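You operate a simulated robot arm through the tools that you are given. There is no shell and no other tool. Be economical: measure what you need, move in short steps, check, and stop when the job is done.

You run a simulated robot arm. Do the job below in one go: nothing can be reset, and whatever is moved stays where it is left.

JOB
Clamp the long bar and dab glue over its top.
Fine: disc to TIGHT before dabbing; glue from the grey pot with the yellow dabber; dabber back, cover shut again; leave the short bar. Set down upright: yellow dabber. A coat counts when it lies all over at full strength: go over it till it gets no stronger.

Only the result counts: the job must be done as asked and must still hold three seconds after the hand-in. Knocking over, shifting, dropping, spilling or breaking anything else fails it. Lids that push on must go on centred and level and be pressed home; caps that screw on are set level and turned clockwise until they are tight.

ROBOT AND FRAMES
A 7-joint arm with a two-finger parallel gripper, fixed in place. Base frame: the origin is at the foot of the arm, x ahead of it, y to its left, z up; the work surface is at about z = 900. Readings come in mm, degrees, newtons and seconds.
With the tool pointing down near the work surface it reaches from about 240 to 680 mm from the base axis. Its first joint turns from -66.0 to 66.0 degrees. Payload 2.4 kg.
Tool frame: the origin (TCP) lies between the finger pads and is the grasp point; the fingertips stand 30 mm ahead of it; z points along the fingers, y is the line along which they close. The gripper opens to 94 mm. The fingers are 28 mm wide and 10 mm thick; the gripper's body (50 by 96 mm) begins 55 mm behind the TCP.
Orientation is told as [roll, pitch, yaw] about the base's x, y, z axes, in that order, counted from this pose: with the fingers straight down and closing along the base's y, the tool's x points along the base's -x, its y along +y and its z along -z.

CONTROLS
- The arm moves only by the tool servo_tool. Its argument "deltas" is a list of rows, each a list of 7 numbers: the shift along the base's x, y, z in mm, then the turn, a rotation vector about the base's x, y, z in degrees, then the finger opening in mm, from 0 to 94. In form: [[x, y, z, rx, ry, rz, grip], ...]. A call has 1 to 12 rows; each row shifts and turns the commanded pose from where the row before left it. A row lasts 0.2 s, in which the tool goes at most 50 mm and 8.6 degrees; a call with a longer step from one row to the next is refused whole, and so is a gripper value outside its range. A pose out of reach is approached as far as the arm can. The call stops where the force on the tool passes 40 N (or 10 N more than at its start, if that is more) or the arm is blocked; 0.2 s more then pass. Each finger travels about 153 mm/s and halts on what it meets, pressing with about 37 N; the grip force reading is that of the motor and also rises with nothing between the fingers. The clock runs only during rows and for 0.2 s after the last one: add rows that do not move to give the fingers time. It gives the time, the measured TCP pose, the force on the tool (base axes), the opening and the grip force at its end, in the units of the frame above (readings bear some noise), with the torque about the TCP (base axes, N m) and any sound that the robot's microphone picked up, and new pictures: "pictures" is both (left out), scene, wrist or none.
- Cameras (640 x 400 px; columns grow to the right, rows downward): "scene" is fixed at [33.8, 468, 1451.7]; the picture's right is [-0.80, -0.60, 0.00], its down [-0.30, 0.40, -0.87] and it looks along [0.52, -0.69, -0.50] (base axes); focal length 330 px, centre (320, 200). "wrist" rides on the gripper at [76, 14, -102] in the tool frame; the picture's right is [-0.18, 0.98, 0.00], its down [-0.75, -0.14, -0.64] and it looks along [-0.63, -0.12, 0.77] (tool axes); focal length 243 px, centre (320, 200). There is no depth. A picture from a camera that has moved, and an enlarged one, comes with that camera's place and axes in the base frame and with its lens.
- close_up(camera, box): a new picture of the part [left, top, right, bottom] of that camera's present view, enlarged. It takes no simulated time.
- hand_in(): hands the job in; it is judged then, once.

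Go step by step. Nothing tells you positions but the pictures and the camera data: compare them with the known pose of the tool, close in by small moves and look again before you grip or let go. The budget is 120 turns and 200 pictures, counting those below and the enlarged ones. Unless the task says otherwise, let go and move clear before handing in, and close with one line.

The tools are called after "Request:" as a command line: name --pt "numbers of a row" for each row, then --argument value for the rest, lists and objects as JSON in quotes. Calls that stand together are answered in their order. servo_tool: Moves the arm, as the interface text tells. Its arguments: {"type":"object","properties":{"deltas":{"type":"array","items":{"type":"array","items":{"type":"number"}}},"pictures":{"type":"string","enum":["both","scene","wrist","none"]}},"required":["deltas"]} The other tools are called the same way: close_up (camera, box) takes an enlarged picture of a part of a camera's view; hand_in () hands the job in.

At the start:

```text
time_s: 0.0
eef_pos: [439.4, 71.2, 1274.2]
tcp_rot: [0.0, 0.0, 0.1]
contact_force: [0.5, -0.2, 0.3]
wrist_torque: [-0.02, 0.0, 0.02]
opening: 94.0
grip_force: 0.0
```

scene: 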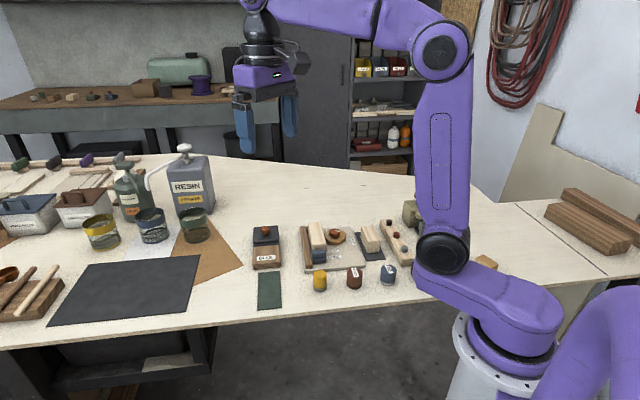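
wrist: 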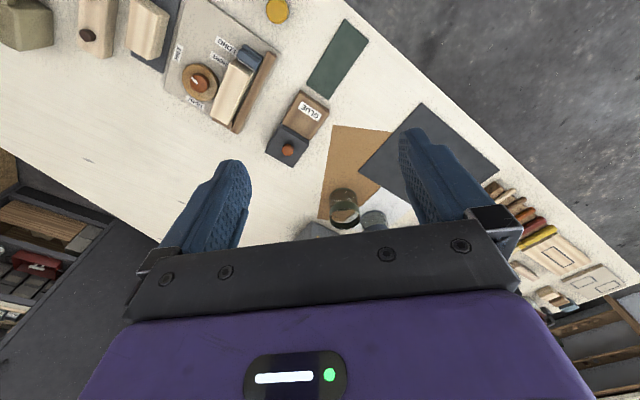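

I see the bench with a clamp fixture, a glue station, pots and brushes. I'll start with enlarged views of the relevant areas.

Request:
close_up --camera "scene" --box '[230, 200, 430, 325]'

Request:
close_up --camera "scene" --box '[0, 140, 240, 330]'

Request:
close_up --camera "wrist" --box '[80, 0, 400, 200]'

```text
3.20 times, centred on (330, 262) of scene
camera zoom: at [33.8, 468.0, 1451.7], right [-0.8, -0.6, 0.0], down [-0.3, 0.4, -0.87], along [0.52, -0.69, -0.5], focal length 1058 px, centre (288, 0)
```

zoom: 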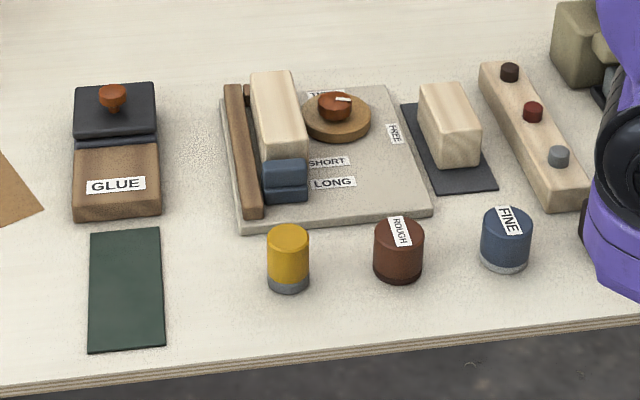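

```text
2.11 times, centred on (120, 235) of scene
camera zoom: at [33.8, 468.0, 1451.7], right [-0.8, -0.6, 0.0], down [-0.3, 0.4, -0.87], along [0.52, -0.69, -0.5], focal length 696 px, centre (741, 126)
```

zoom: 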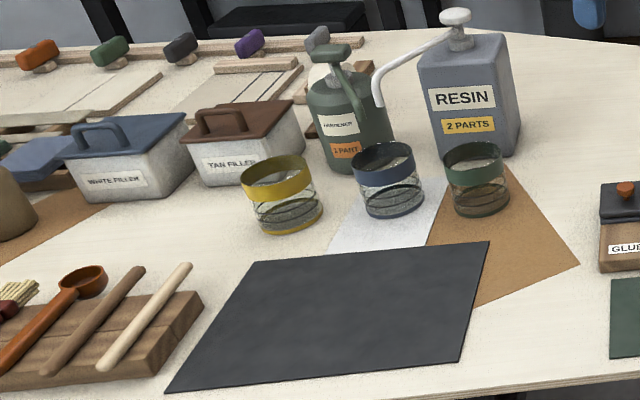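

```text
2.00 times, centred on (240, 100) of wrist
camera zoom: at [364.0, 85.9, 1377.4], right [0.18, 0.98, 0.0], down [0.75, -0.14, 0.64], along [0.63, -0.12, -0.77], focal length 485 px, centre (480, 400)
```

zoom: 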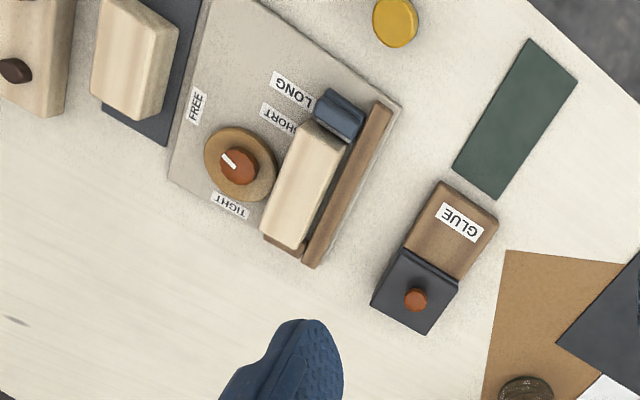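

I need to see more of the bench: the left end, and closer on the glue box. I'm zooming into what's visible now.

Request:
close_up --camera "wrist" --box '[440, 150, 640, 340]'

Request:
close_up --camera "scene" --box '[240, 215, 310, 315]'

Request:
close_up --camera "scene" --box '[290, 210, 410, 300]'

```text
2.11 times, centred on (540, 245) of wrist
camera zoom: at [364.0, 85.9, 1377.4], right [0.18, 0.98, 0.0], down [0.75, -0.14, 0.64], along [0.63, -0.12, -0.77], focal length 511 px, centre (-143, 105)
```

zoom: 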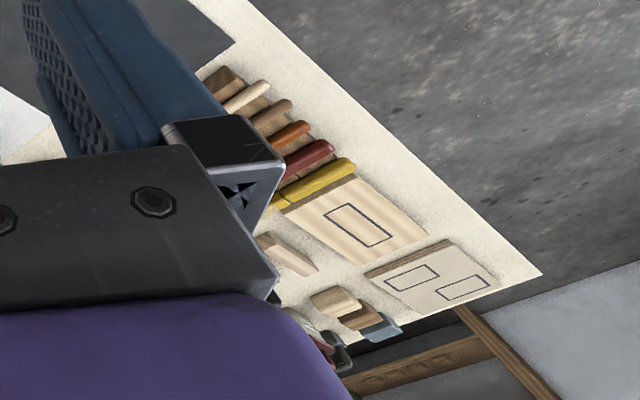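

```text
4.00 times, centred on (275, 265) of scene
camera zoom: at [33.8, 468.0, 1451.7], right [-0.8, -0.6, 0.0], down [-0.3, 0.4, -0.87], along [0.52, -0.69, -0.5], focal length 1322 px, centre (500, -60)
```

zoom: 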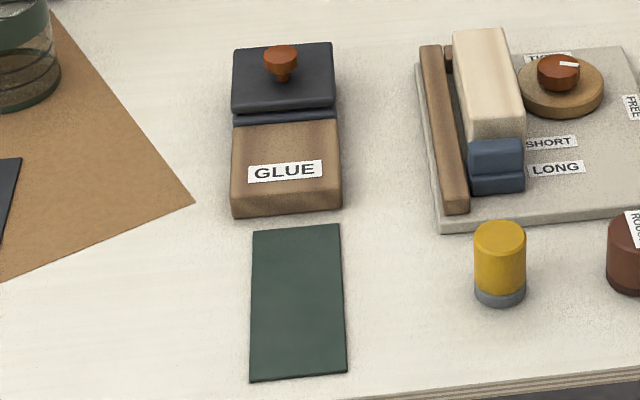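

```text
4.44 times, centred on (350, 255) of scene
camera zoom: at [33.8, 468.0, 1451.7], right [-0.8, -0.6, 0.0], down [-0.3, 0.4, -0.87], along [0.52, -0.69, -0.5], focal length 1469 px, centre (187, -44)
```

zoom: 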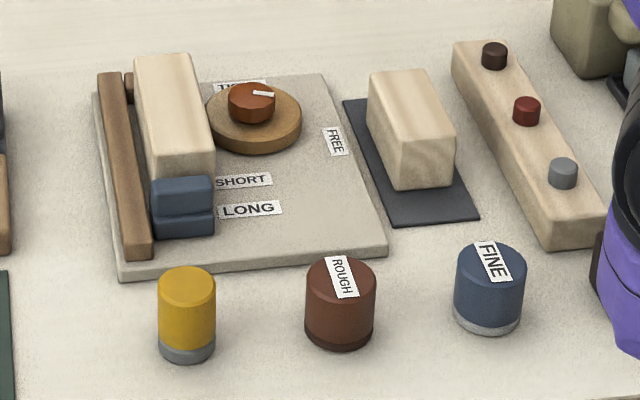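

The fixture holds a bar at about (465,-82), the disc is around (437,-134) and points to FREE, the glue box is at about (578,-18), and the yellow dabber is near (368,23). I'll move in for a closer look with the wrist camera.

Request:
servo_tool --pt "-17 -22 -22 0 0 0 94" --pt "-17 -22 -22 0 0 0 94" --pt "-17 -22 -22 0 0 0 94" --pt "-17 -22 -22 0 0 0 94" --pt "-17 -22 -22 0 0 0 94" --pt "-17 -22 -22 0 0 0 94" --pt "0 0 0 0 0 0 94" --pictures "both"

```text
time_s: 1.6
eef_pos: [338.6, -61.5, 1142.9]
tcp_rot: [0.0, 0.0, 0.0]
contact_force: [-0.4, 0.1, 0.1]
wrist_torque: [0.03, 0.01, 0.0]
opening: 94.1
grip_force: 0.1
camera wrist: at [261.8, -45.9, 1245.8], right [0.18, 0.98, 0.0], down [0.75, -0.14, 0.64], along [0.63, -0.12, -0.77], focal length 243 px, centre (320, 200)
```

scene: 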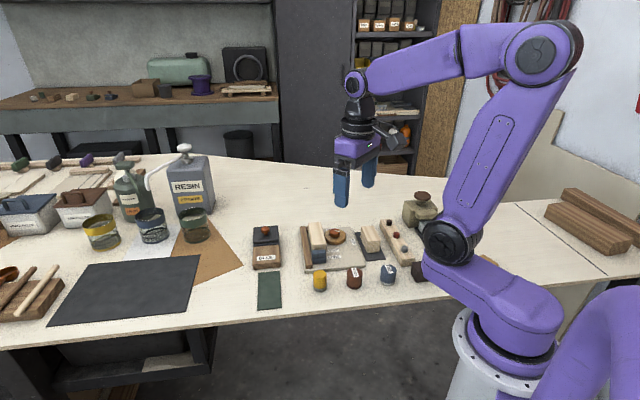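
wrist: 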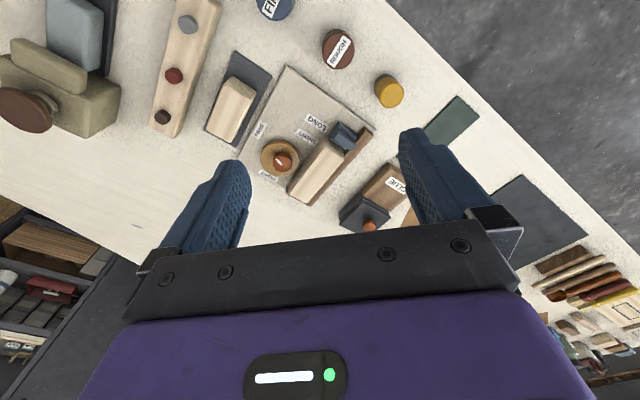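

Request:
close_up --camera "wrist" --box '[200, 30, 420, 240]'

Request:
close_up --camera "wrist" --box '[0, 0, 220, 140]'

```text
1.90 times, centred on (310, 135) of wrist
camera zoom: at [261.8, -45.9, 1245.8], right [0.18, 0.98, 0.0], down [0.75, -0.14, 0.64], along [0.63, -0.12, -0.77], focal length 462 px, centre (339, 324)
```

zoom: 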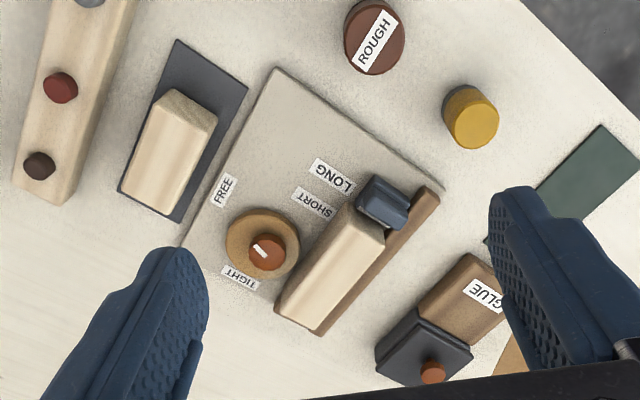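

```text
2.86 times, centred on (110, 70) of wrist
camera zoom: at [261.8, -45.9, 1245.8], right [0.18, 0.98, 0.0], down [0.75, -0.14, 0.64], along [0.63, -0.12, -0.77], focal length 693 px, centre (920, 571)
```

zoom: 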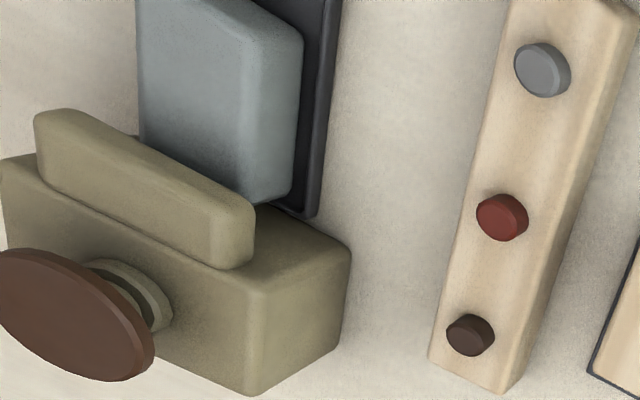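

The disc's white mark points to FREE, and the longer bar already lies between the fence and the blue stop at LONG. The fixture is turned about 45°, so I'm hovering over the knob at about (438,-138) for a closer look.

Request:
servo_tool --pt "25 -19 -25 0 0 7 94" --pt "25 -19 -25 0 0 7 94" --pt "25 -19 -25 0 0 6 94" --pt "24 -19 -25 0 0 0 94" --pt "0 0 0 0 0 0 94" --pictures "wrist"

Request:
close_up --camera "wrist" --box '[220, 30, 420, 220]'

```text
time_s: 2.8
eef_pos: [435.7, -136.1, 1043.5]
tcp_rot: [-0.1, 0.1, 20.1]
contact_force: [0.4, 0.7, -0.1]
wrist_torque: [0.03, 0.01, 0.02]
opening: 93.9
grip_force: 0.1
camera wrist: at [360.0, -148.0, 1145.9], right [-0.16, 0.99, 0.0], down [0.76, 0.13, 0.64], along [0.63, 0.1, -0.77], focal length 243 px, centre (320, 200)
```

wrist: 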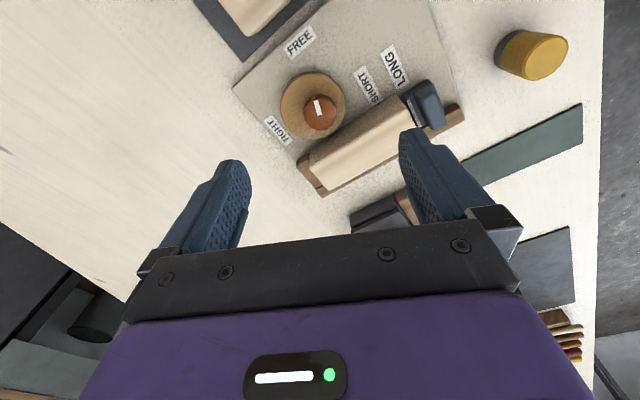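

```text
2.11 times, centred on (320, 125) of wrist
camera zoom: at [360.0, -148.0, 1145.9], right [-0.16, 0.99, 0.0], down [0.76, 0.13, 0.64], along [0.63, 0.1, -0.77], focal length 511 px, centre (320, 358)
```

zoom: 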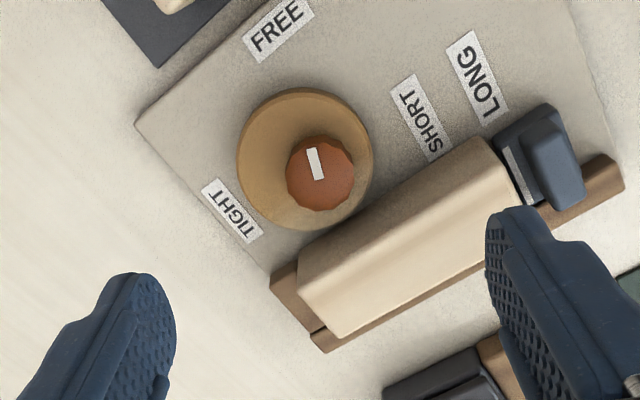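

The knob is under the gripper and close to the bar, so I'm zooming in to judge the clearance.

Request:
close_up --camera "wrist" --box '[270, 60, 400, 150]'

Request:
close_up --camera "scene" --box '[295, 215, 365, 275]'

```text
4.44 times, centred on (335, 105) of wrist
camera zoom: at [360.0, -148.0, 1145.9], right [-0.16, 0.99, 0.0], down [0.76, 0.13, 0.64], along [0.63, 0.1, -0.77], focal length 1078 px, centre (253, 622)
```

zoom: 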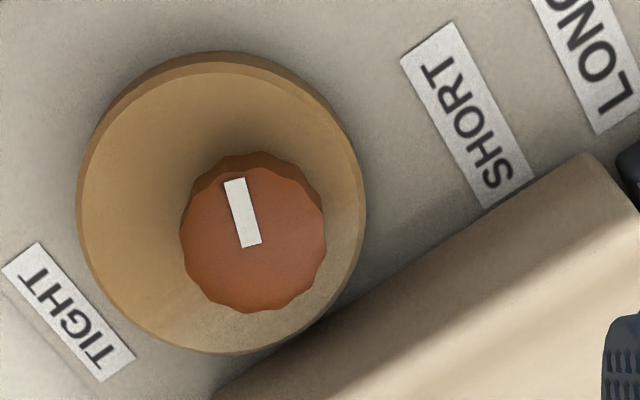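

```text
6.67 times, centred on (330, 245) of scene
camera zoom: at [33.8, 468.0, 1451.7], right [-0.8, -0.6, 0.0], down [-0.3, 0.4, -0.87], along [0.52, -0.69, -0.5], focal length 2203 px, centre (253, -100)
```

zoom: 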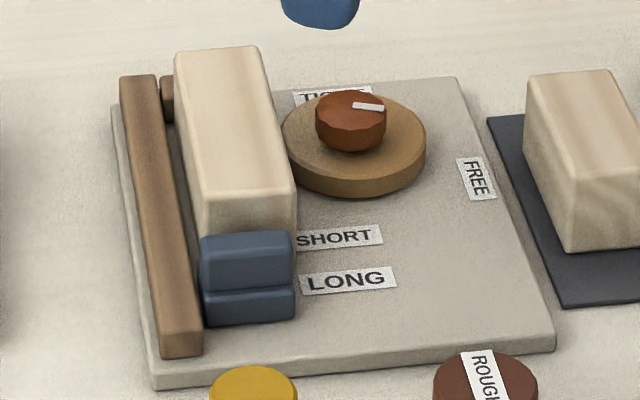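

The bar stands about 30 mm from the knob, with a small gap to the fence for the cam to close. I'm lowering the partly open fingers around the knob.

Request:
servo_tool --pt "0 0.7 -30 0 0 0 46" --pt "0 0 -30 0 0 0 46" --pt "0 0 -22 0 0 0 46" --pt "0 0 -6 0 0 0 46" --pictures "both"

Request:
close_up --camera "wrist" --box '[220, 60, 440, 260]'

Request:
close_up --camera "scene" --box '[290, 190, 390, 280]'

```text
time_s: 3.8
eef_pos: [435.7, -136.4, 954.2]
tcp_rot: [-0.1, -0.1, 20.0]
contact_force: [0.6, -0.5, 0.3]
wrist_torque: [-0.01, 0.01, 0.03]
opening: 45.9
grip_force: 0.1
camera wrist: at [361.0, -147.7, 1057.3], right [-0.16, 0.99, 0.0], down [0.76, 0.13, 0.64], along [0.63, 0.1, -0.77], focal length 243 px, centre (320, 200)
```

scene: 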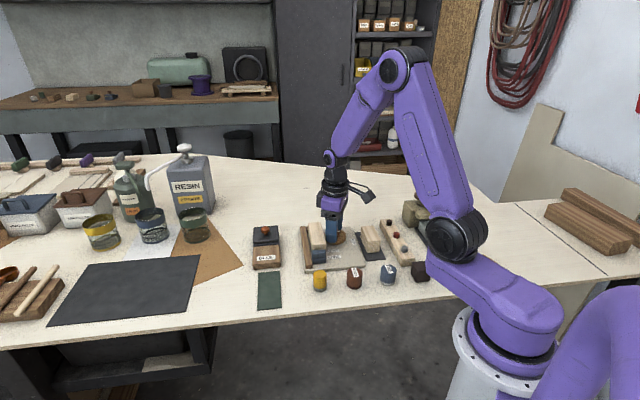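
wrist: 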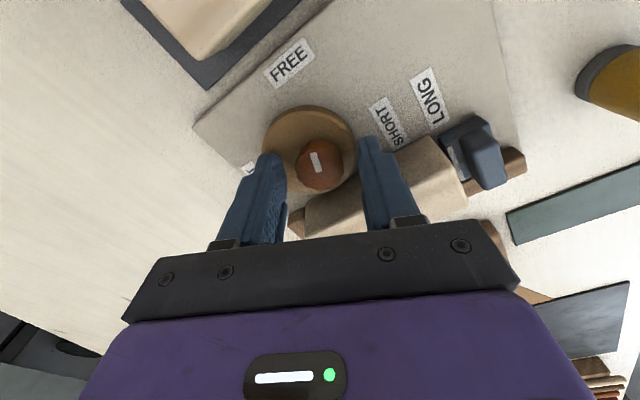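

```text
2.00 times, centred on (330, 160) of wrist
camera zoom: at [361.0, -147.7, 1057.3], right [-0.16, 0.99, 0.0], down [0.76, 0.13, 0.64], along [0.63, 0.1, -0.77], focal length 485 px, centre (300, 280)
```

zoom: 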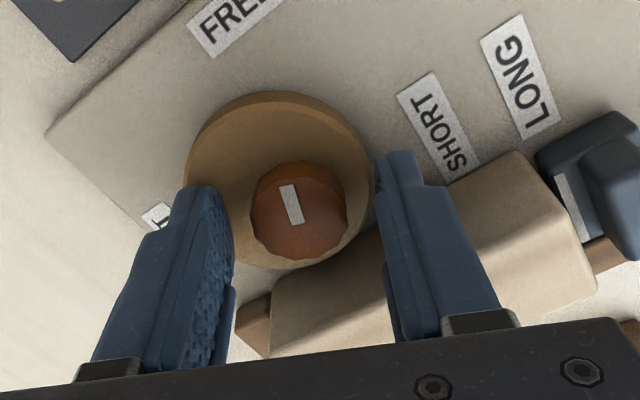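

```text
4.44 times, centred on (340, 235) of scene
camera zoom: at [33.8, 468.0, 1451.7], right [-0.8, -0.6, 0.0], down [-0.3, 0.4, -0.87], along [0.52, -0.69, -0.5], focal length 1469 px, centre (231, 44)
```

zoom: 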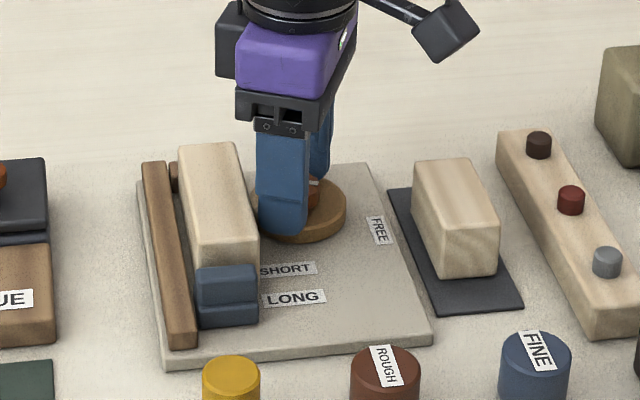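

The fingers straddle the knob with about 12 mm overlap. I'm closing on it and taking the reading.

Request:
servo_tool --pt "-1 1 0 0 0 0 34" --pt "0 0 0 0 0 0 24" --pt "0 0 0 0 0 0 22" --pt "0 0 0 0 0 0 22" --pictures "wrist"

```text
time_s: 4.8
eef_pos: [436.2, -137.3, 954.6]
tcp_rot: [-0.1, -0.1, 20.1]
contact_force: [4.3, -8.3, -8.9]
wrist_torque: [-0.09, -0.36, 0.23]
opening: 27.5
grip_force: 45.2
camera wrist: at [360.1, -147.9, 1057.2], right [-0.16, 0.99, 0.0], down [0.76, 0.13, 0.64], along [0.63, 0.1, -0.77], focal length 243 px, centre (320, 200)
```

wrist: 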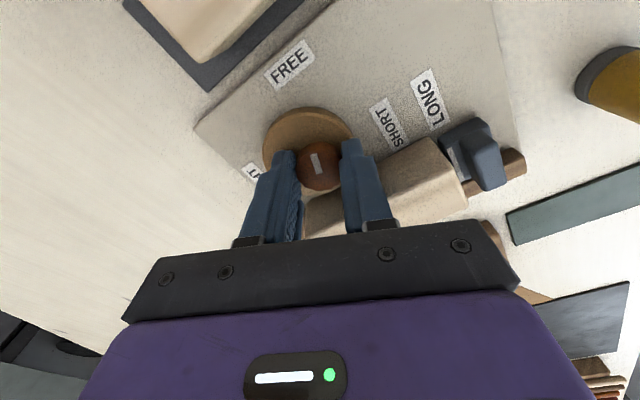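

The knob is gripped, about 27.5 mm across. I'm turning it counter-clockwise, seen from above, toward TIGHT.

Request:
servo_tool --pt "0.5 -1.8 0 0 0 0 22" --pt "0 0 0 0 0 8 22" --pt "0 0 0 0 0 8 22" --pt "0 0 0 0 0 8 22" --pt "0 0 0 0 0 8 22" --pt "0 0 0 0 0 8 22" --pt "0 0 0 0 0 0 22" --pictures "wrist"

```text
time_s: 6.4
eef_pos: [436.4, -137.6, 954.5]
tcp_rot: [0.0, -0.1, 60.2]
contact_force: [-0.3, 3.4, 15.4]
wrist_torque: [0.26, -0.03, 0.0]
opening: 27.6
grip_force: 45.1
camera wrist: at [386.5, -194.5, 1057.3], right [-0.76, 0.65, 0.0], down [0.5, 0.58, 0.64], along [0.42, 0.49, -0.77], focal length 243 px, centre (320, 200)
```

wrist: 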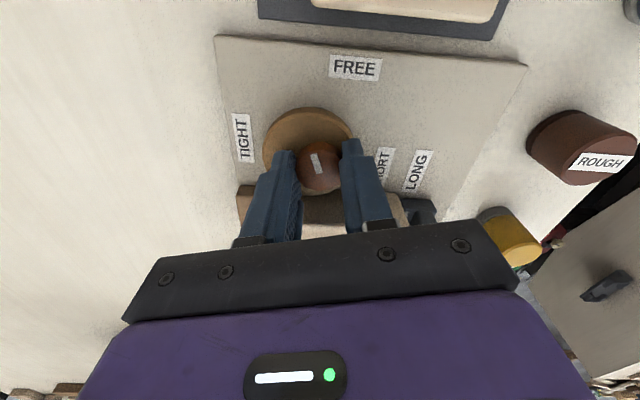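

The disc turns with the tool. Continuing in smaller batches.

Request:
servo_tool --pt "0 0 0 0 0 8 22" --pt "0 0 0 0 0 8 22" --pt "0 0 0 0 0 8 22" --pt "0 0 0 0 0 8 22" --pt "0 0 0 0 0 8 22" --pt "0 0 0 0 0 0 22" --pictures "both"

Request:
close_up --camera "wrist" --box '[200, 60, 440, 260]'

```text
time_s: 7.8
eef_pos: [435.5, -136.9, 953.9]
tcp_rot: [0.0, 0.0, 100.1]
contact_force: [5.6, 14.2, -2.1]
wrist_torque: [0.14, -0.36, 0.05]
opening: 27.6
grip_force: 45.2
camera wrist: at [436.4, -213.0, 1057.3], right [-1.0, 0.01, 0.0], down [0.01, 0.77, 0.64], along [0.0, 0.64, -0.77], focal length 243 px, centre (320, 200)
```

scene: 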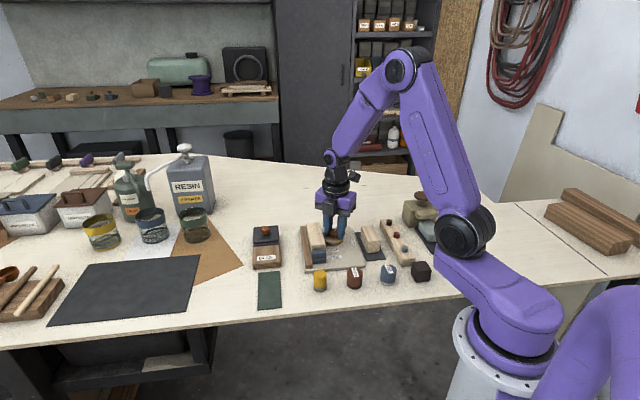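
wrist: 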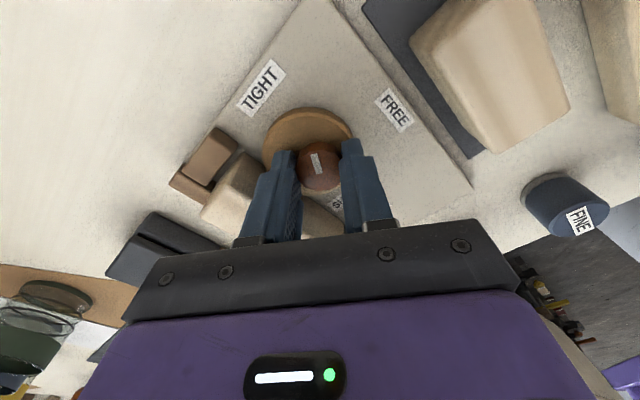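

```text
2.00 times, centred on (320, 160) of wrist
camera zoom: at [436.4, -213.0, 1057.3], right [-1.0, 0.01, 0.0], down [0.01, 0.77, 0.64], along [0.0, 0.64, -0.77], focal length 485 px, centre (320, 280)
```

zoom: 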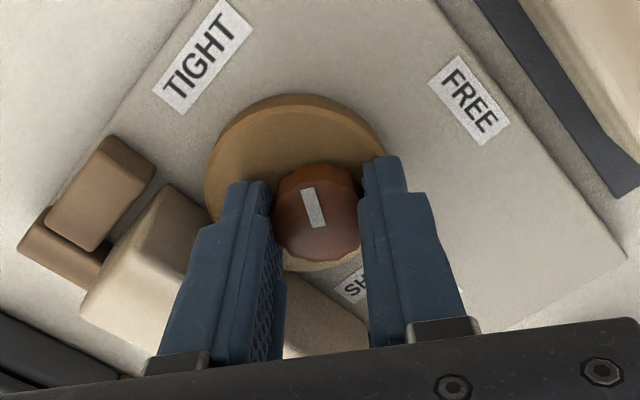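

The mark is still about 25° short of TIGHT. Turning further.

Request:
servo_tool --pt "0 0 0 0 0 8 22" --pt "0 0 0 0 0 8 22" --pt "0 0 0 0 0 6 22" --pt "0 0 0 0 0 0 22" --pictures "wrist"

Request:
close_up --camera "wrist" --box '[200, 0, 440, 260]'

```text
time_s: 8.8
eef_pos: [438.0, -135.8, 954.9]
tcp_rot: [0.0, 0.0, 122.2]
contact_force: [11.8, 10.7, -11.3]
wrist_torque: [0.64, -0.07, 0.02]
opening: 27.1
grip_force: 45.1
camera wrist: at [465.7, -208.2, 1057.4], right [-0.93, -0.37, 0.0], down [-0.28, 0.71, 0.64], along [-0.24, 0.6, -0.77], focal length 243 px, centre (320, 200)
```

wrist: 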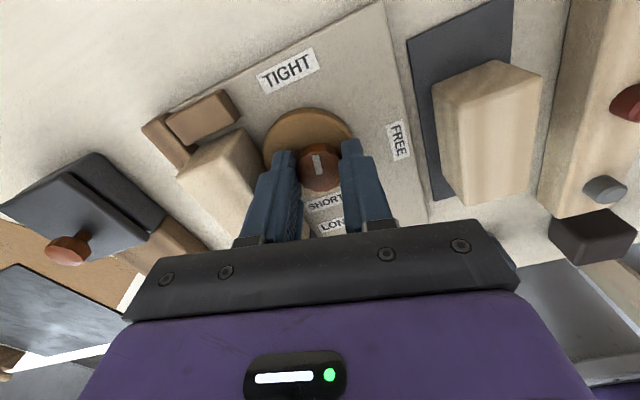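

```text
1.54 times, centred on (320, 130) of wrist
camera zoom: at [465.7, -208.2, 1057.4], right [-0.93, -0.37, 0.0], down [-0.28, 0.71, 0.64], along [-0.24, 0.6, -0.77], focal length 373 px, centre (320, 308)
```

zoom: 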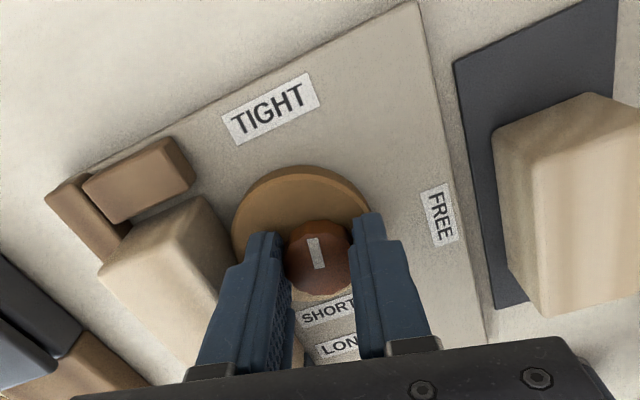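

The mark is roughly 5° short of TIGHT. I'll nudge it further and see whether it stops.

Request:
servo_tool --pt "0 0 0 0 0 4 22" --pt "0 0 0 0 0 3 22" --pt "0 0 0 0 0 0 22" --pictures "wrist"

Request:
close_up --camera "wrist" --box '[200, 0, 440, 260]'

```text
time_s: 9.6
eef_pos: [436.6, -136.8, 953.8]
tcp_rot: [0.0, 0.2, 129.0]
contact_force: [15.4, 11.0, -10.6]
wrist_torque: [0.49, -0.16, 0.01]
opening: 27.3
grip_force: 45.3
camera wrist: at [474.3, -204.1, 1057.4], right [-0.88, -0.48, 0.0], down [-0.37, 0.67, 0.64], along [-0.31, 0.56, -0.77], focal length 243 px, centre (320, 200)
```

wrist: 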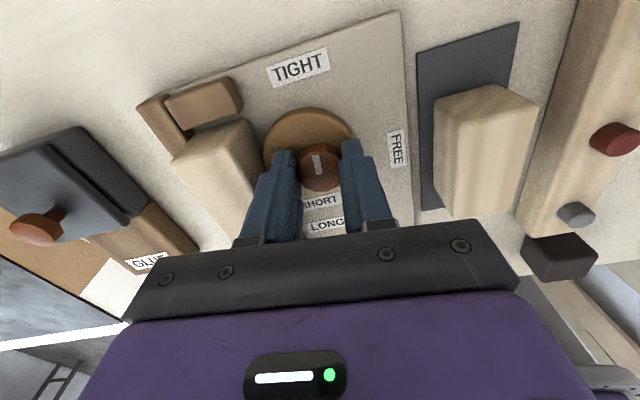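

```text
1.54 times, centred on (320, 130) of wrist
camera zoom: at [474.3, -204.1, 1057.4], right [-0.88, -0.48, 0.0], down [-0.37, 0.67, 0.64], along [-0.31, 0.56, -0.77], focal length 373 px, centre (320, 308)
```

zoom: 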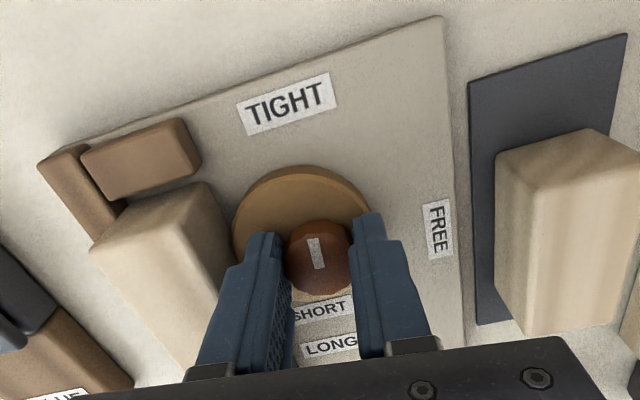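

The mark now looks aligned with TIGHT. I'm releasing gently, lifting clear and checking from above.

Request:
servo_tool --pt "0 0 0 0 0 0 33" --pt "0 0 0 0 0 0 33" --pt "0 0 20 0 0 0 33" --pt "0 0 40 0 0 0 33" --pt "0 0 40 0 0 0 60" --pt "0 0 0 0 0 0 94" --pictures "wrist"

Request:
close_up --camera "wrist" --box '[220, 30, 420, 180]'

Request:
close_up --camera "scene" --box '[295, 215, 365, 275]'

```text
time_s: 11.0
eef_pos: [433.6, -137.2, 1055.4]
tcp_rot: [0.0, 0.1, 129.0]
contact_force: [0.3, -0.6, 0.4]
wrist_torque: [0.0, -0.04, 0.0]
opening: 94.0
grip_force: 0.1
camera wrist: at [471.7, -204.0, 1158.3], right [-0.88, -0.48, 0.0], down [-0.36, 0.67, 0.64], along [-0.31, 0.56, -0.77], focal length 243 px, centre (320, 200)
```

wrist: 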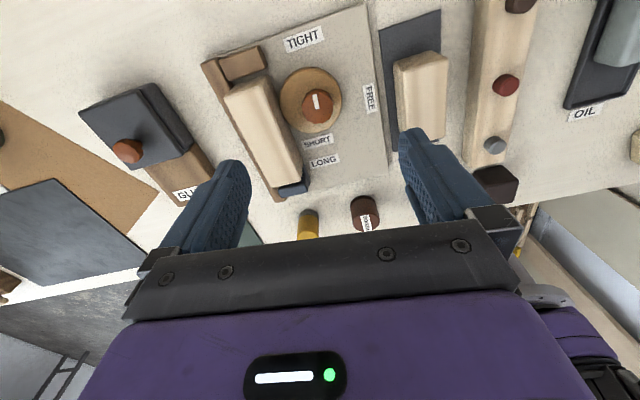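

```text
2.67 times, centred on (320, 105) of wrist
camera zoom: at [471.7, -204.0, 1158.3], right [-0.88, -0.48, 0.0], down [-0.36, 0.67, 0.64], along [-0.31, 0.56, -0.77], focal length 647 px, centre (320, 453)
```

zoom: 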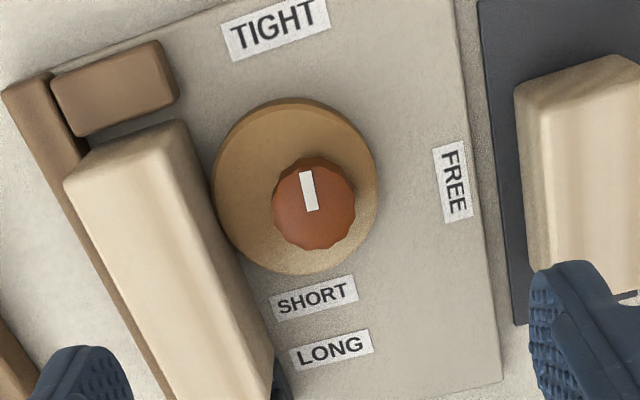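

```text
6.67 times, centred on (330, 245) of scene
camera zoom: at [33.8, 468.0, 1451.7], right [-0.8, -0.6, 0.0], down [-0.3, 0.4, -0.87], along [0.52, -0.69, -0.5], focal length 2203 px, centre (253, -100)
```

zoom: 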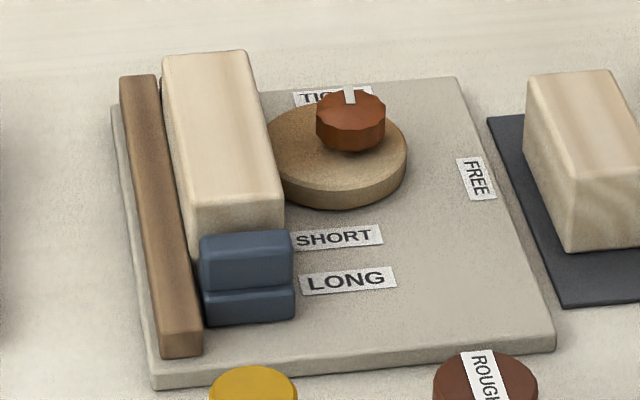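

The mark lines up with TIGHT, the bar has moved against the fence, and the stop's index sits at LONG. Next is the glue box, which I'll hover over to inspect its cover.

Request:
servo_tool --pt "13 11 0 0 0 -8 94" --pt "13 11 0 0 0 -8 94" --pt "13 11 0 0 0 -8 94" --pt "13 11 0 0 0 -8 94" --pt "13 11 0 0 0 -8 94" --pt "13 11 0 0 0 -8 94" --pt "13 11 0 0 0 -8 94" --pt "13 11 0 0 0 -8 94" --pt "13 11 0 0 0 -8 94" --pt "13 11 0 0 0 -8 94" --pt "10 8 0 0 0 -4 94" --pt "0 0 0 0 0 0 94" --pictures "wrist"

Request:
close_up --camera "wrist" --box '[200, 0, 460, 200]'

```text
time_s: 13.6
eef_pos: [576.2, -19.9, 1055.2]
tcp_rot: [0.0, 0.0, 44.9]
contact_force: [0.0, 0.2, 0.3]
wrist_torque: [0.04, -0.04, -0.01]
opening: 94.1
grip_force: 0.0
camera wrist: at [512.4, -61.9, 1157.4], right [-0.56, 0.83, 0.0], down [0.63, 0.43, 0.64], along [0.53, 0.36, -0.77], focal length 243 px, centre (320, 200)
```

wrist: 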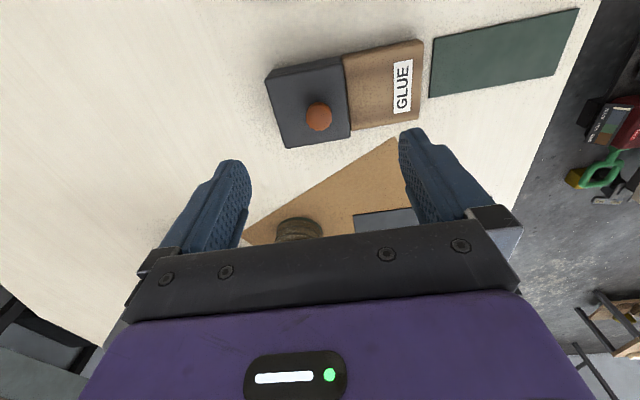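

```text
2.00 times, centred on (330, 100) of wrist
camera zoom: at [512.4, -61.9, 1157.4], right [-0.56, 0.83, 0.0], down [0.63, 0.43, 0.64], along [0.53, 0.36, -0.77], focal length 485 px, centre (300, 400)
```

zoom: 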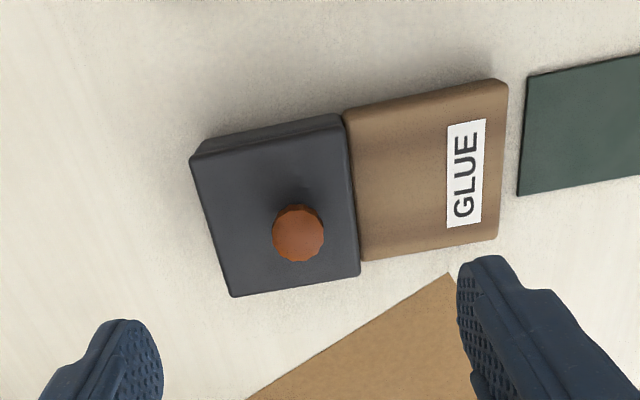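

Request:
close_up --camera "scene" --box '[248, 220, 288, 275]'

Request:
close_up --camera "wrist" --box '[255, 45, 395, 155]'

```text
7.27 times, centred on (268, 248) of scene
camera zoom: at [33.8, 468.0, 1451.7], right [-0.8, -0.6, 0.0], down [-0.3, 0.4, -0.87], along [0.52, -0.69, -0.5], focal length 2404 px, centre (698, -146)
```

zoom: 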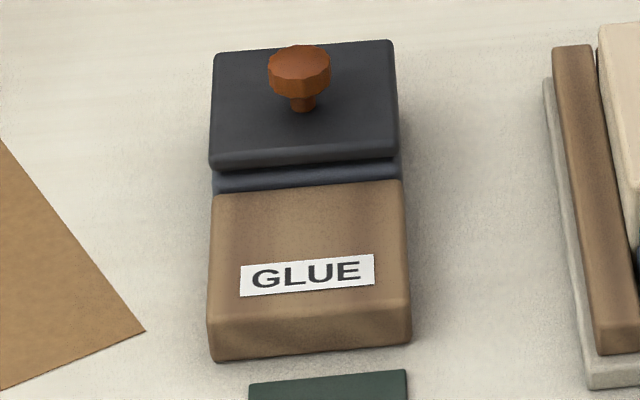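

```text
3.64 times, centred on (325, 100) of wrist
camera zoom: at [512.4, -61.9, 1157.4], right [-0.56, 0.83, 0.0], down [0.63, 0.43, 0.64], along [0.53, 0.36, -0.77], focal length 882 px, centre (302, 564)
```

zoom: 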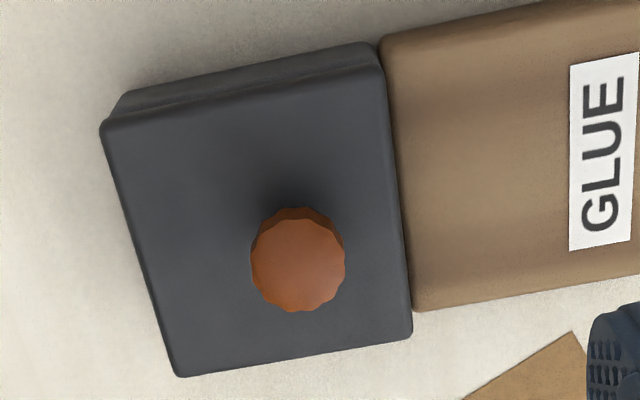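

The cover knob is a mushroom head at about (578,-18) with its top near z 950. I'm lowering around it.

Request:
servo_tool --pt "1 1 -30 0 0 0 60" --pt "0.5 0.5 -30 0 0 0 44" --pt "0 0 -25 0 0 0 44" --pt "0 0 0 0 0 0 44" --pictures "both"

Request:
close_up --camera "wrist" --box '[220, 60, 440, 260]'

Request:
close_up --camera "scene" --box '[235, 195, 305, 275]'

```text
time_s: 14.6
eef_pos: [578.1, -18.6, 968.8]
tcp_rot: [0.0, 0.1, 45.1]
contact_force: [0.3, 0.3, -0.2]
wrist_torque: [0.0, 0.03, 0.01]
opening: 44.3
grip_force: 0.1
camera wrist: at [514.4, -61.4, 1072.5], right [-0.56, 0.83, 0.0], down [0.63, 0.43, 0.64], along [0.53, 0.36, -0.77], focal length 243 px, centre (320, 200)
```

scene: 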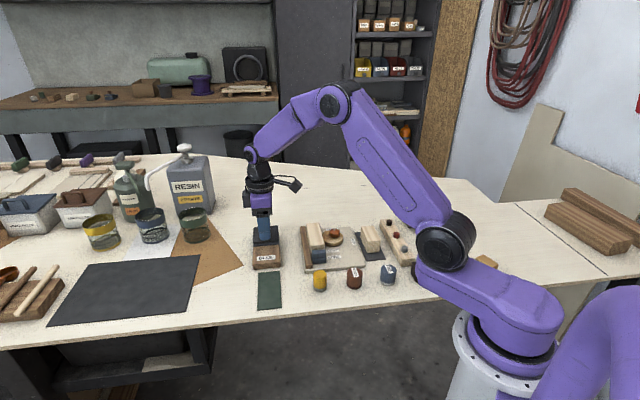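
wrist: 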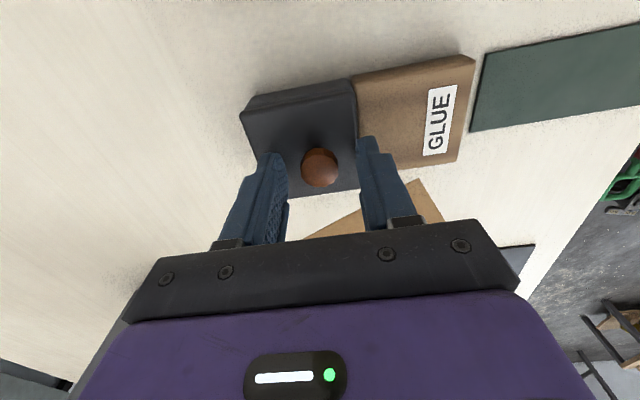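

```text
2.00 times, centred on (330, 160) of wrist
camera zoom: at [514.4, -61.4, 1072.5], right [-0.56, 0.83, 0.0], down [0.63, 0.43, 0.64], along [0.53, 0.36, -0.77], focal length 485 px, centre (300, 280)
```

zoom: 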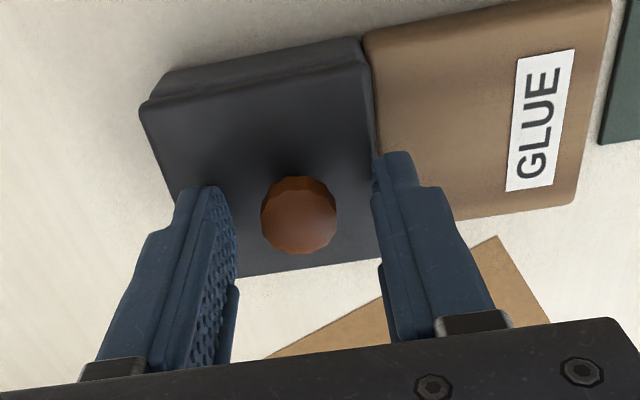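

```text
5.00 times, centred on (270, 235) of scene
camera zoom: at [33.8, 468.0, 1451.7], right [-0.8, -0.6, 0.0], down [-0.3, 0.4, -0.87], along [0.52, -0.69, -0.5], focal length 1652 px, centre (570, 25)
```

zoom: 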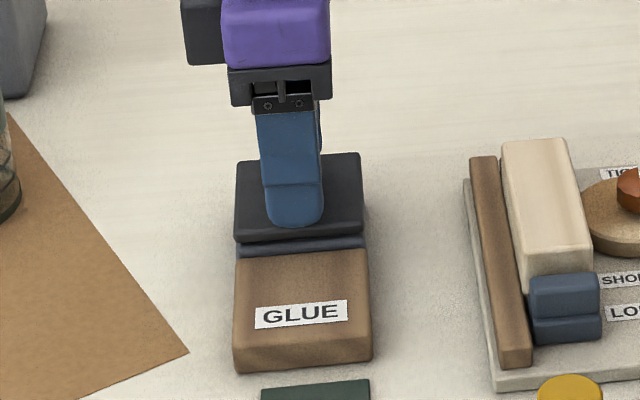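

Aligned with the knob. I'm gripping it and then lifting gently by 8 mm to see how the cover behaves.

Request:
servo_tool --pt "0.3 0.5 0 0 0 0 30" --pt "0 0 0 0 0 0 16" --pt "0 0 0 0 0 0 14" --pt "0 0 0 0 0 0 14" --pictures "none"

Request:
servo_tool --pt "0 0 4 0 0 0 14" --pt "0 0 4 0 0 0 14" --pt "0 0 0 0 0 0 14" --pictures "wrist"

Request:
close_up --camera "scene" --box '[235, 195, 305, 275]'

```text
time_s: 15.6
eef_pos: [578.4, -18.5, 969.0]
tcp_rot: [0.0, 0.0, 45.0]
contact_force: [-0.8, -0.6, -1.1]
wrist_torque: [0.08, -0.18, -0.01]
opening: 21.7
grip_force: 44.6
```

```text
time_s: 16.1
eef_pos: [575.6, -14.7, 971.3]
tcp_rot: [0.4, 0.3, 45.2]
contact_force: [1.8, 2.3, -4.4]
wrist_torque: [-0.22, -0.22, -0.11]
opening: 21.8
grip_force: 45.0
stopped in row 2: the force on the tool passed its limit at 44 N (the readings are from after the stop); the commanded pose is now the measured one
camera wrist: at [513.3, -58.4, 1073.7], right [-0.57, 0.82, 0.01], down [0.64, 0.43, 0.64], along [0.52, 0.36, -0.77], focal length 243 px, centre (320, 200)
```

wrist: 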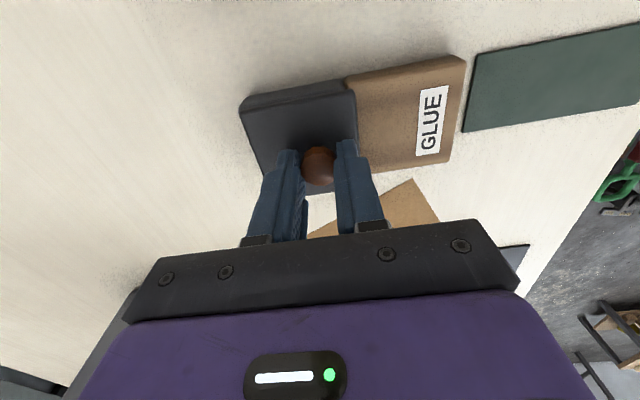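

```text
5.00 times, centred on (270, 235) of scene
camera zoom: at [33.9, 468.1, 1451.6], right [-0.8, -0.6, 0.0], down [-0.3, 0.4, -0.87], along [0.52, -0.69, -0.5], focal length 1652 px, centre (570, 25)
```

zoom: 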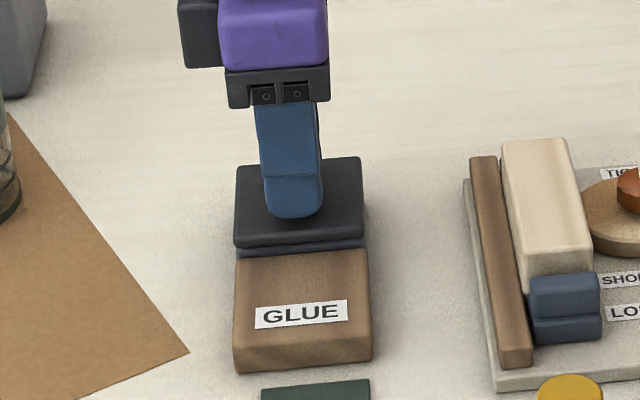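

The cover didn't lift but slid about 5 mm toward the wooden part, so it is a sliding cover. I'll relax the lift and slide it along (-1, +1).

Request:
servo_tool --pt "0 0 -2 0 0 0 14" --pt "-4 4 0 0 0 0 14" --pt "-4 4 0 0 0 0 14" --pt "0 0 0 0 0 0 14" --pictures "wrist"

```text
time_s: 17.1
eef_pos: [567.9, -8.4, 970.0]
tcp_rot: [0.3, 0.2, 45.1]
contact_force: [4.3, 2.8, 21.4]
wrist_torque: [-0.33, 0.11, 0.13]
opening: 21.6
grip_force: 44.8
camera wrist: at [505.4, -51.2, 1073.4], right [-0.57, 0.82, 0.0], down [0.64, 0.43, 0.64], along [0.52, 0.36, -0.77], focal length 243 px, centre (320, 200)
```

wrist: 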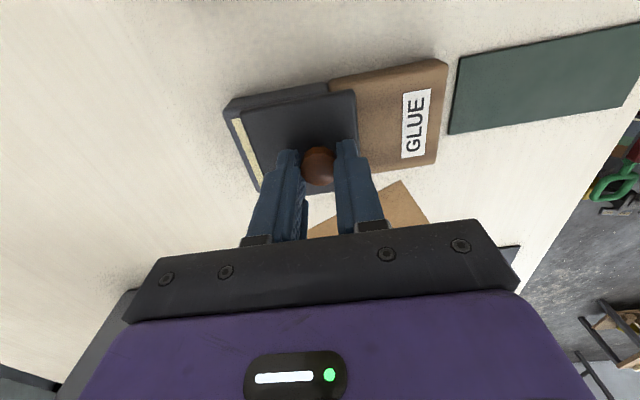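

The cover slides and cream glue is showing. Continuing until the pot is fully open.

Request:
servo_tool --pt "-5 5 0.7 0 0 0 14" --pt "-5 5 0 0 0 0 14" --pt "-5 5 0 0 0 0 14" --pt "-5 5 0 0 0 0 14" --pt "-5 5 0 0 0 0 14" --pt "-5 5 0 0 0 0 14" --pt "-4 4 0 0 0 0 14" --pt "0 0 0 0 0 0 14" --pictures "wrist"

Request:
close_up --camera "scene" --box '[235, 195, 305, 275]'

```text
time_s: 18.9
eef_pos: [532.8, 25.1, 970.1]
tcp_rot: [0.4, 0.2, 45.2]
contact_force: [6.4, 4.1, 15.3]
wrist_torque: [0.32, -0.69, 0.13]
opening: 21.8
grip_force: 45.3
camera wrist: at [471.3, -16.7, 1073.5], right [-0.57, 0.82, 0.01], down [0.64, 0.43, 0.64], along [0.52, 0.36, -0.77], focal length 243 px, centre (320, 200)
```

wrist: 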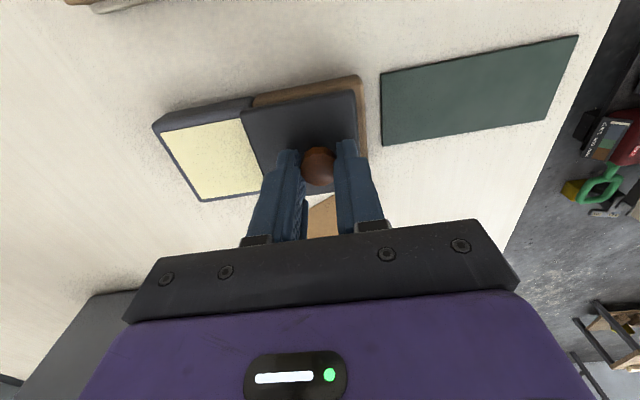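

```text
5.00 times, centred on (270, 235) of scene
camera zoom: at [33.6, 468.1, 1451.6], right [-0.8, -0.6, 0.0], down [-0.3, 0.4, -0.87], along [0.52, -0.69, -0.5], focal length 1652 px, centre (570, 25)
```

zoom: 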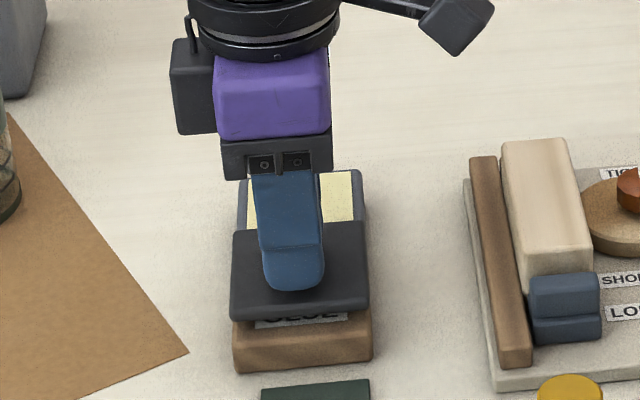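

The pot is open. I'm releasing the cover, lifting straight up, and heading for the yellow dabber.

Request:
servo_tool --pt "0 0 0 0 0 0 34" --pt "0 0 0 0 0 0 44" --pt "0 0 25 -0.4 -0.2 0 44" --pt "0 0 45 0 0 0 70" --pt "-40 0 10 0 0 0 94" --pt "-42 0 0 0 0 0 94" --pt "-42 0 0 0 0 0 94" --pt "-40 0 0 0 0 0 94" --pt "0 0 0 0 0 0 94" --pictures "both"

Request:
close_up --camera "wrist" --box '[220, 40, 420, 200]'

Request:
close_up --camera "scene" --box '[235, 210, 335, 300]'

```text
time_s: 20.9
eef_pos: [368.2, 26.0, 1049.0]
tcp_rot: [0.2, 0.6, 45.1]
contact_force: [0.4, 0.3, -0.5]
wrist_torque: [-0.01, 0.03, 0.01]
opening: 94.0
grip_force: 0.0
camera wrist: at [306.3, -15.5, 1152.4], right [-0.57, 0.82, 0.0], down [0.64, 0.44, 0.63], along [0.52, 0.36, -0.77], focal length 243 px, centre (320, 200)
```

scene: 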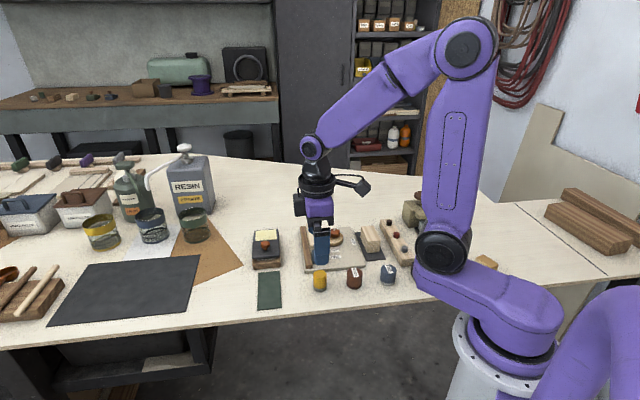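
wrist: 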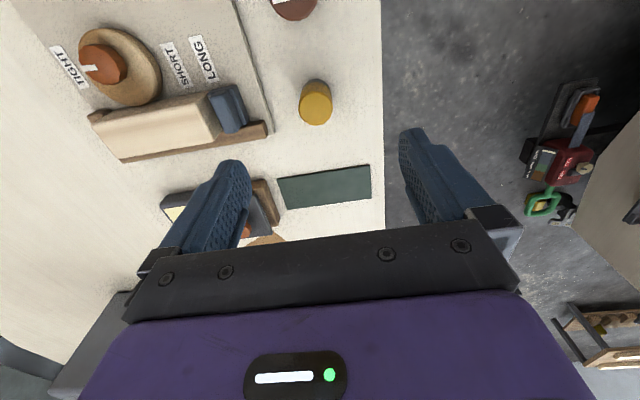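

```text
2.50 times, centred on (320, 120) of wrist
camera zoom: at [306.3, -15.5, 1152.4], right [-0.57, 0.82, 0.0], down [0.64, 0.44, 0.63], along [0.52, 0.36, -0.77], focal length 606 px, centre (320, 400)
```

zoom: 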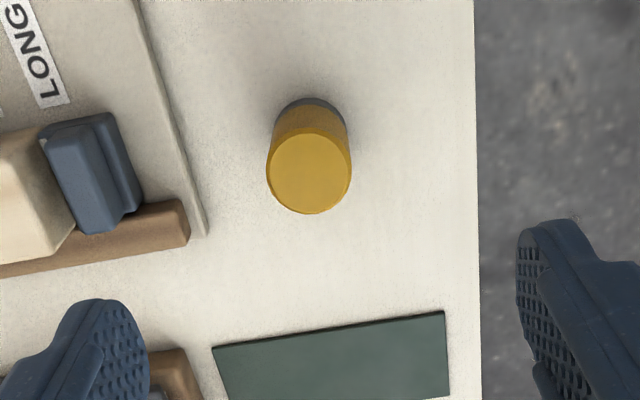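

```text
4.44 times, centred on (285, 255) of scene
camera zoom: at [33.8, 468.0, 1451.7], right [-0.8, -0.6, 0.0], down [-0.3, 0.4, -0.87], along [0.52, -0.69, -0.5], focal length 1469 px, centre (476, -44)
```

zoom: 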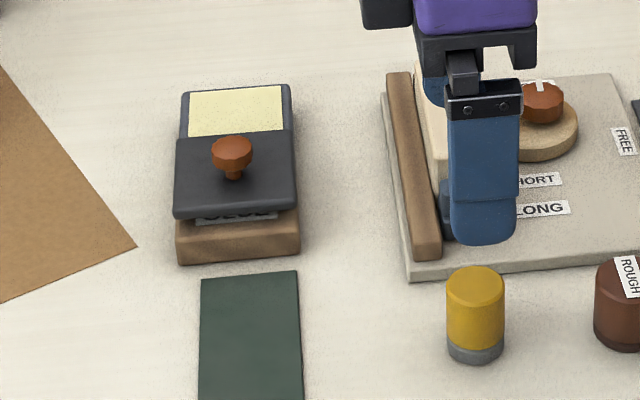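

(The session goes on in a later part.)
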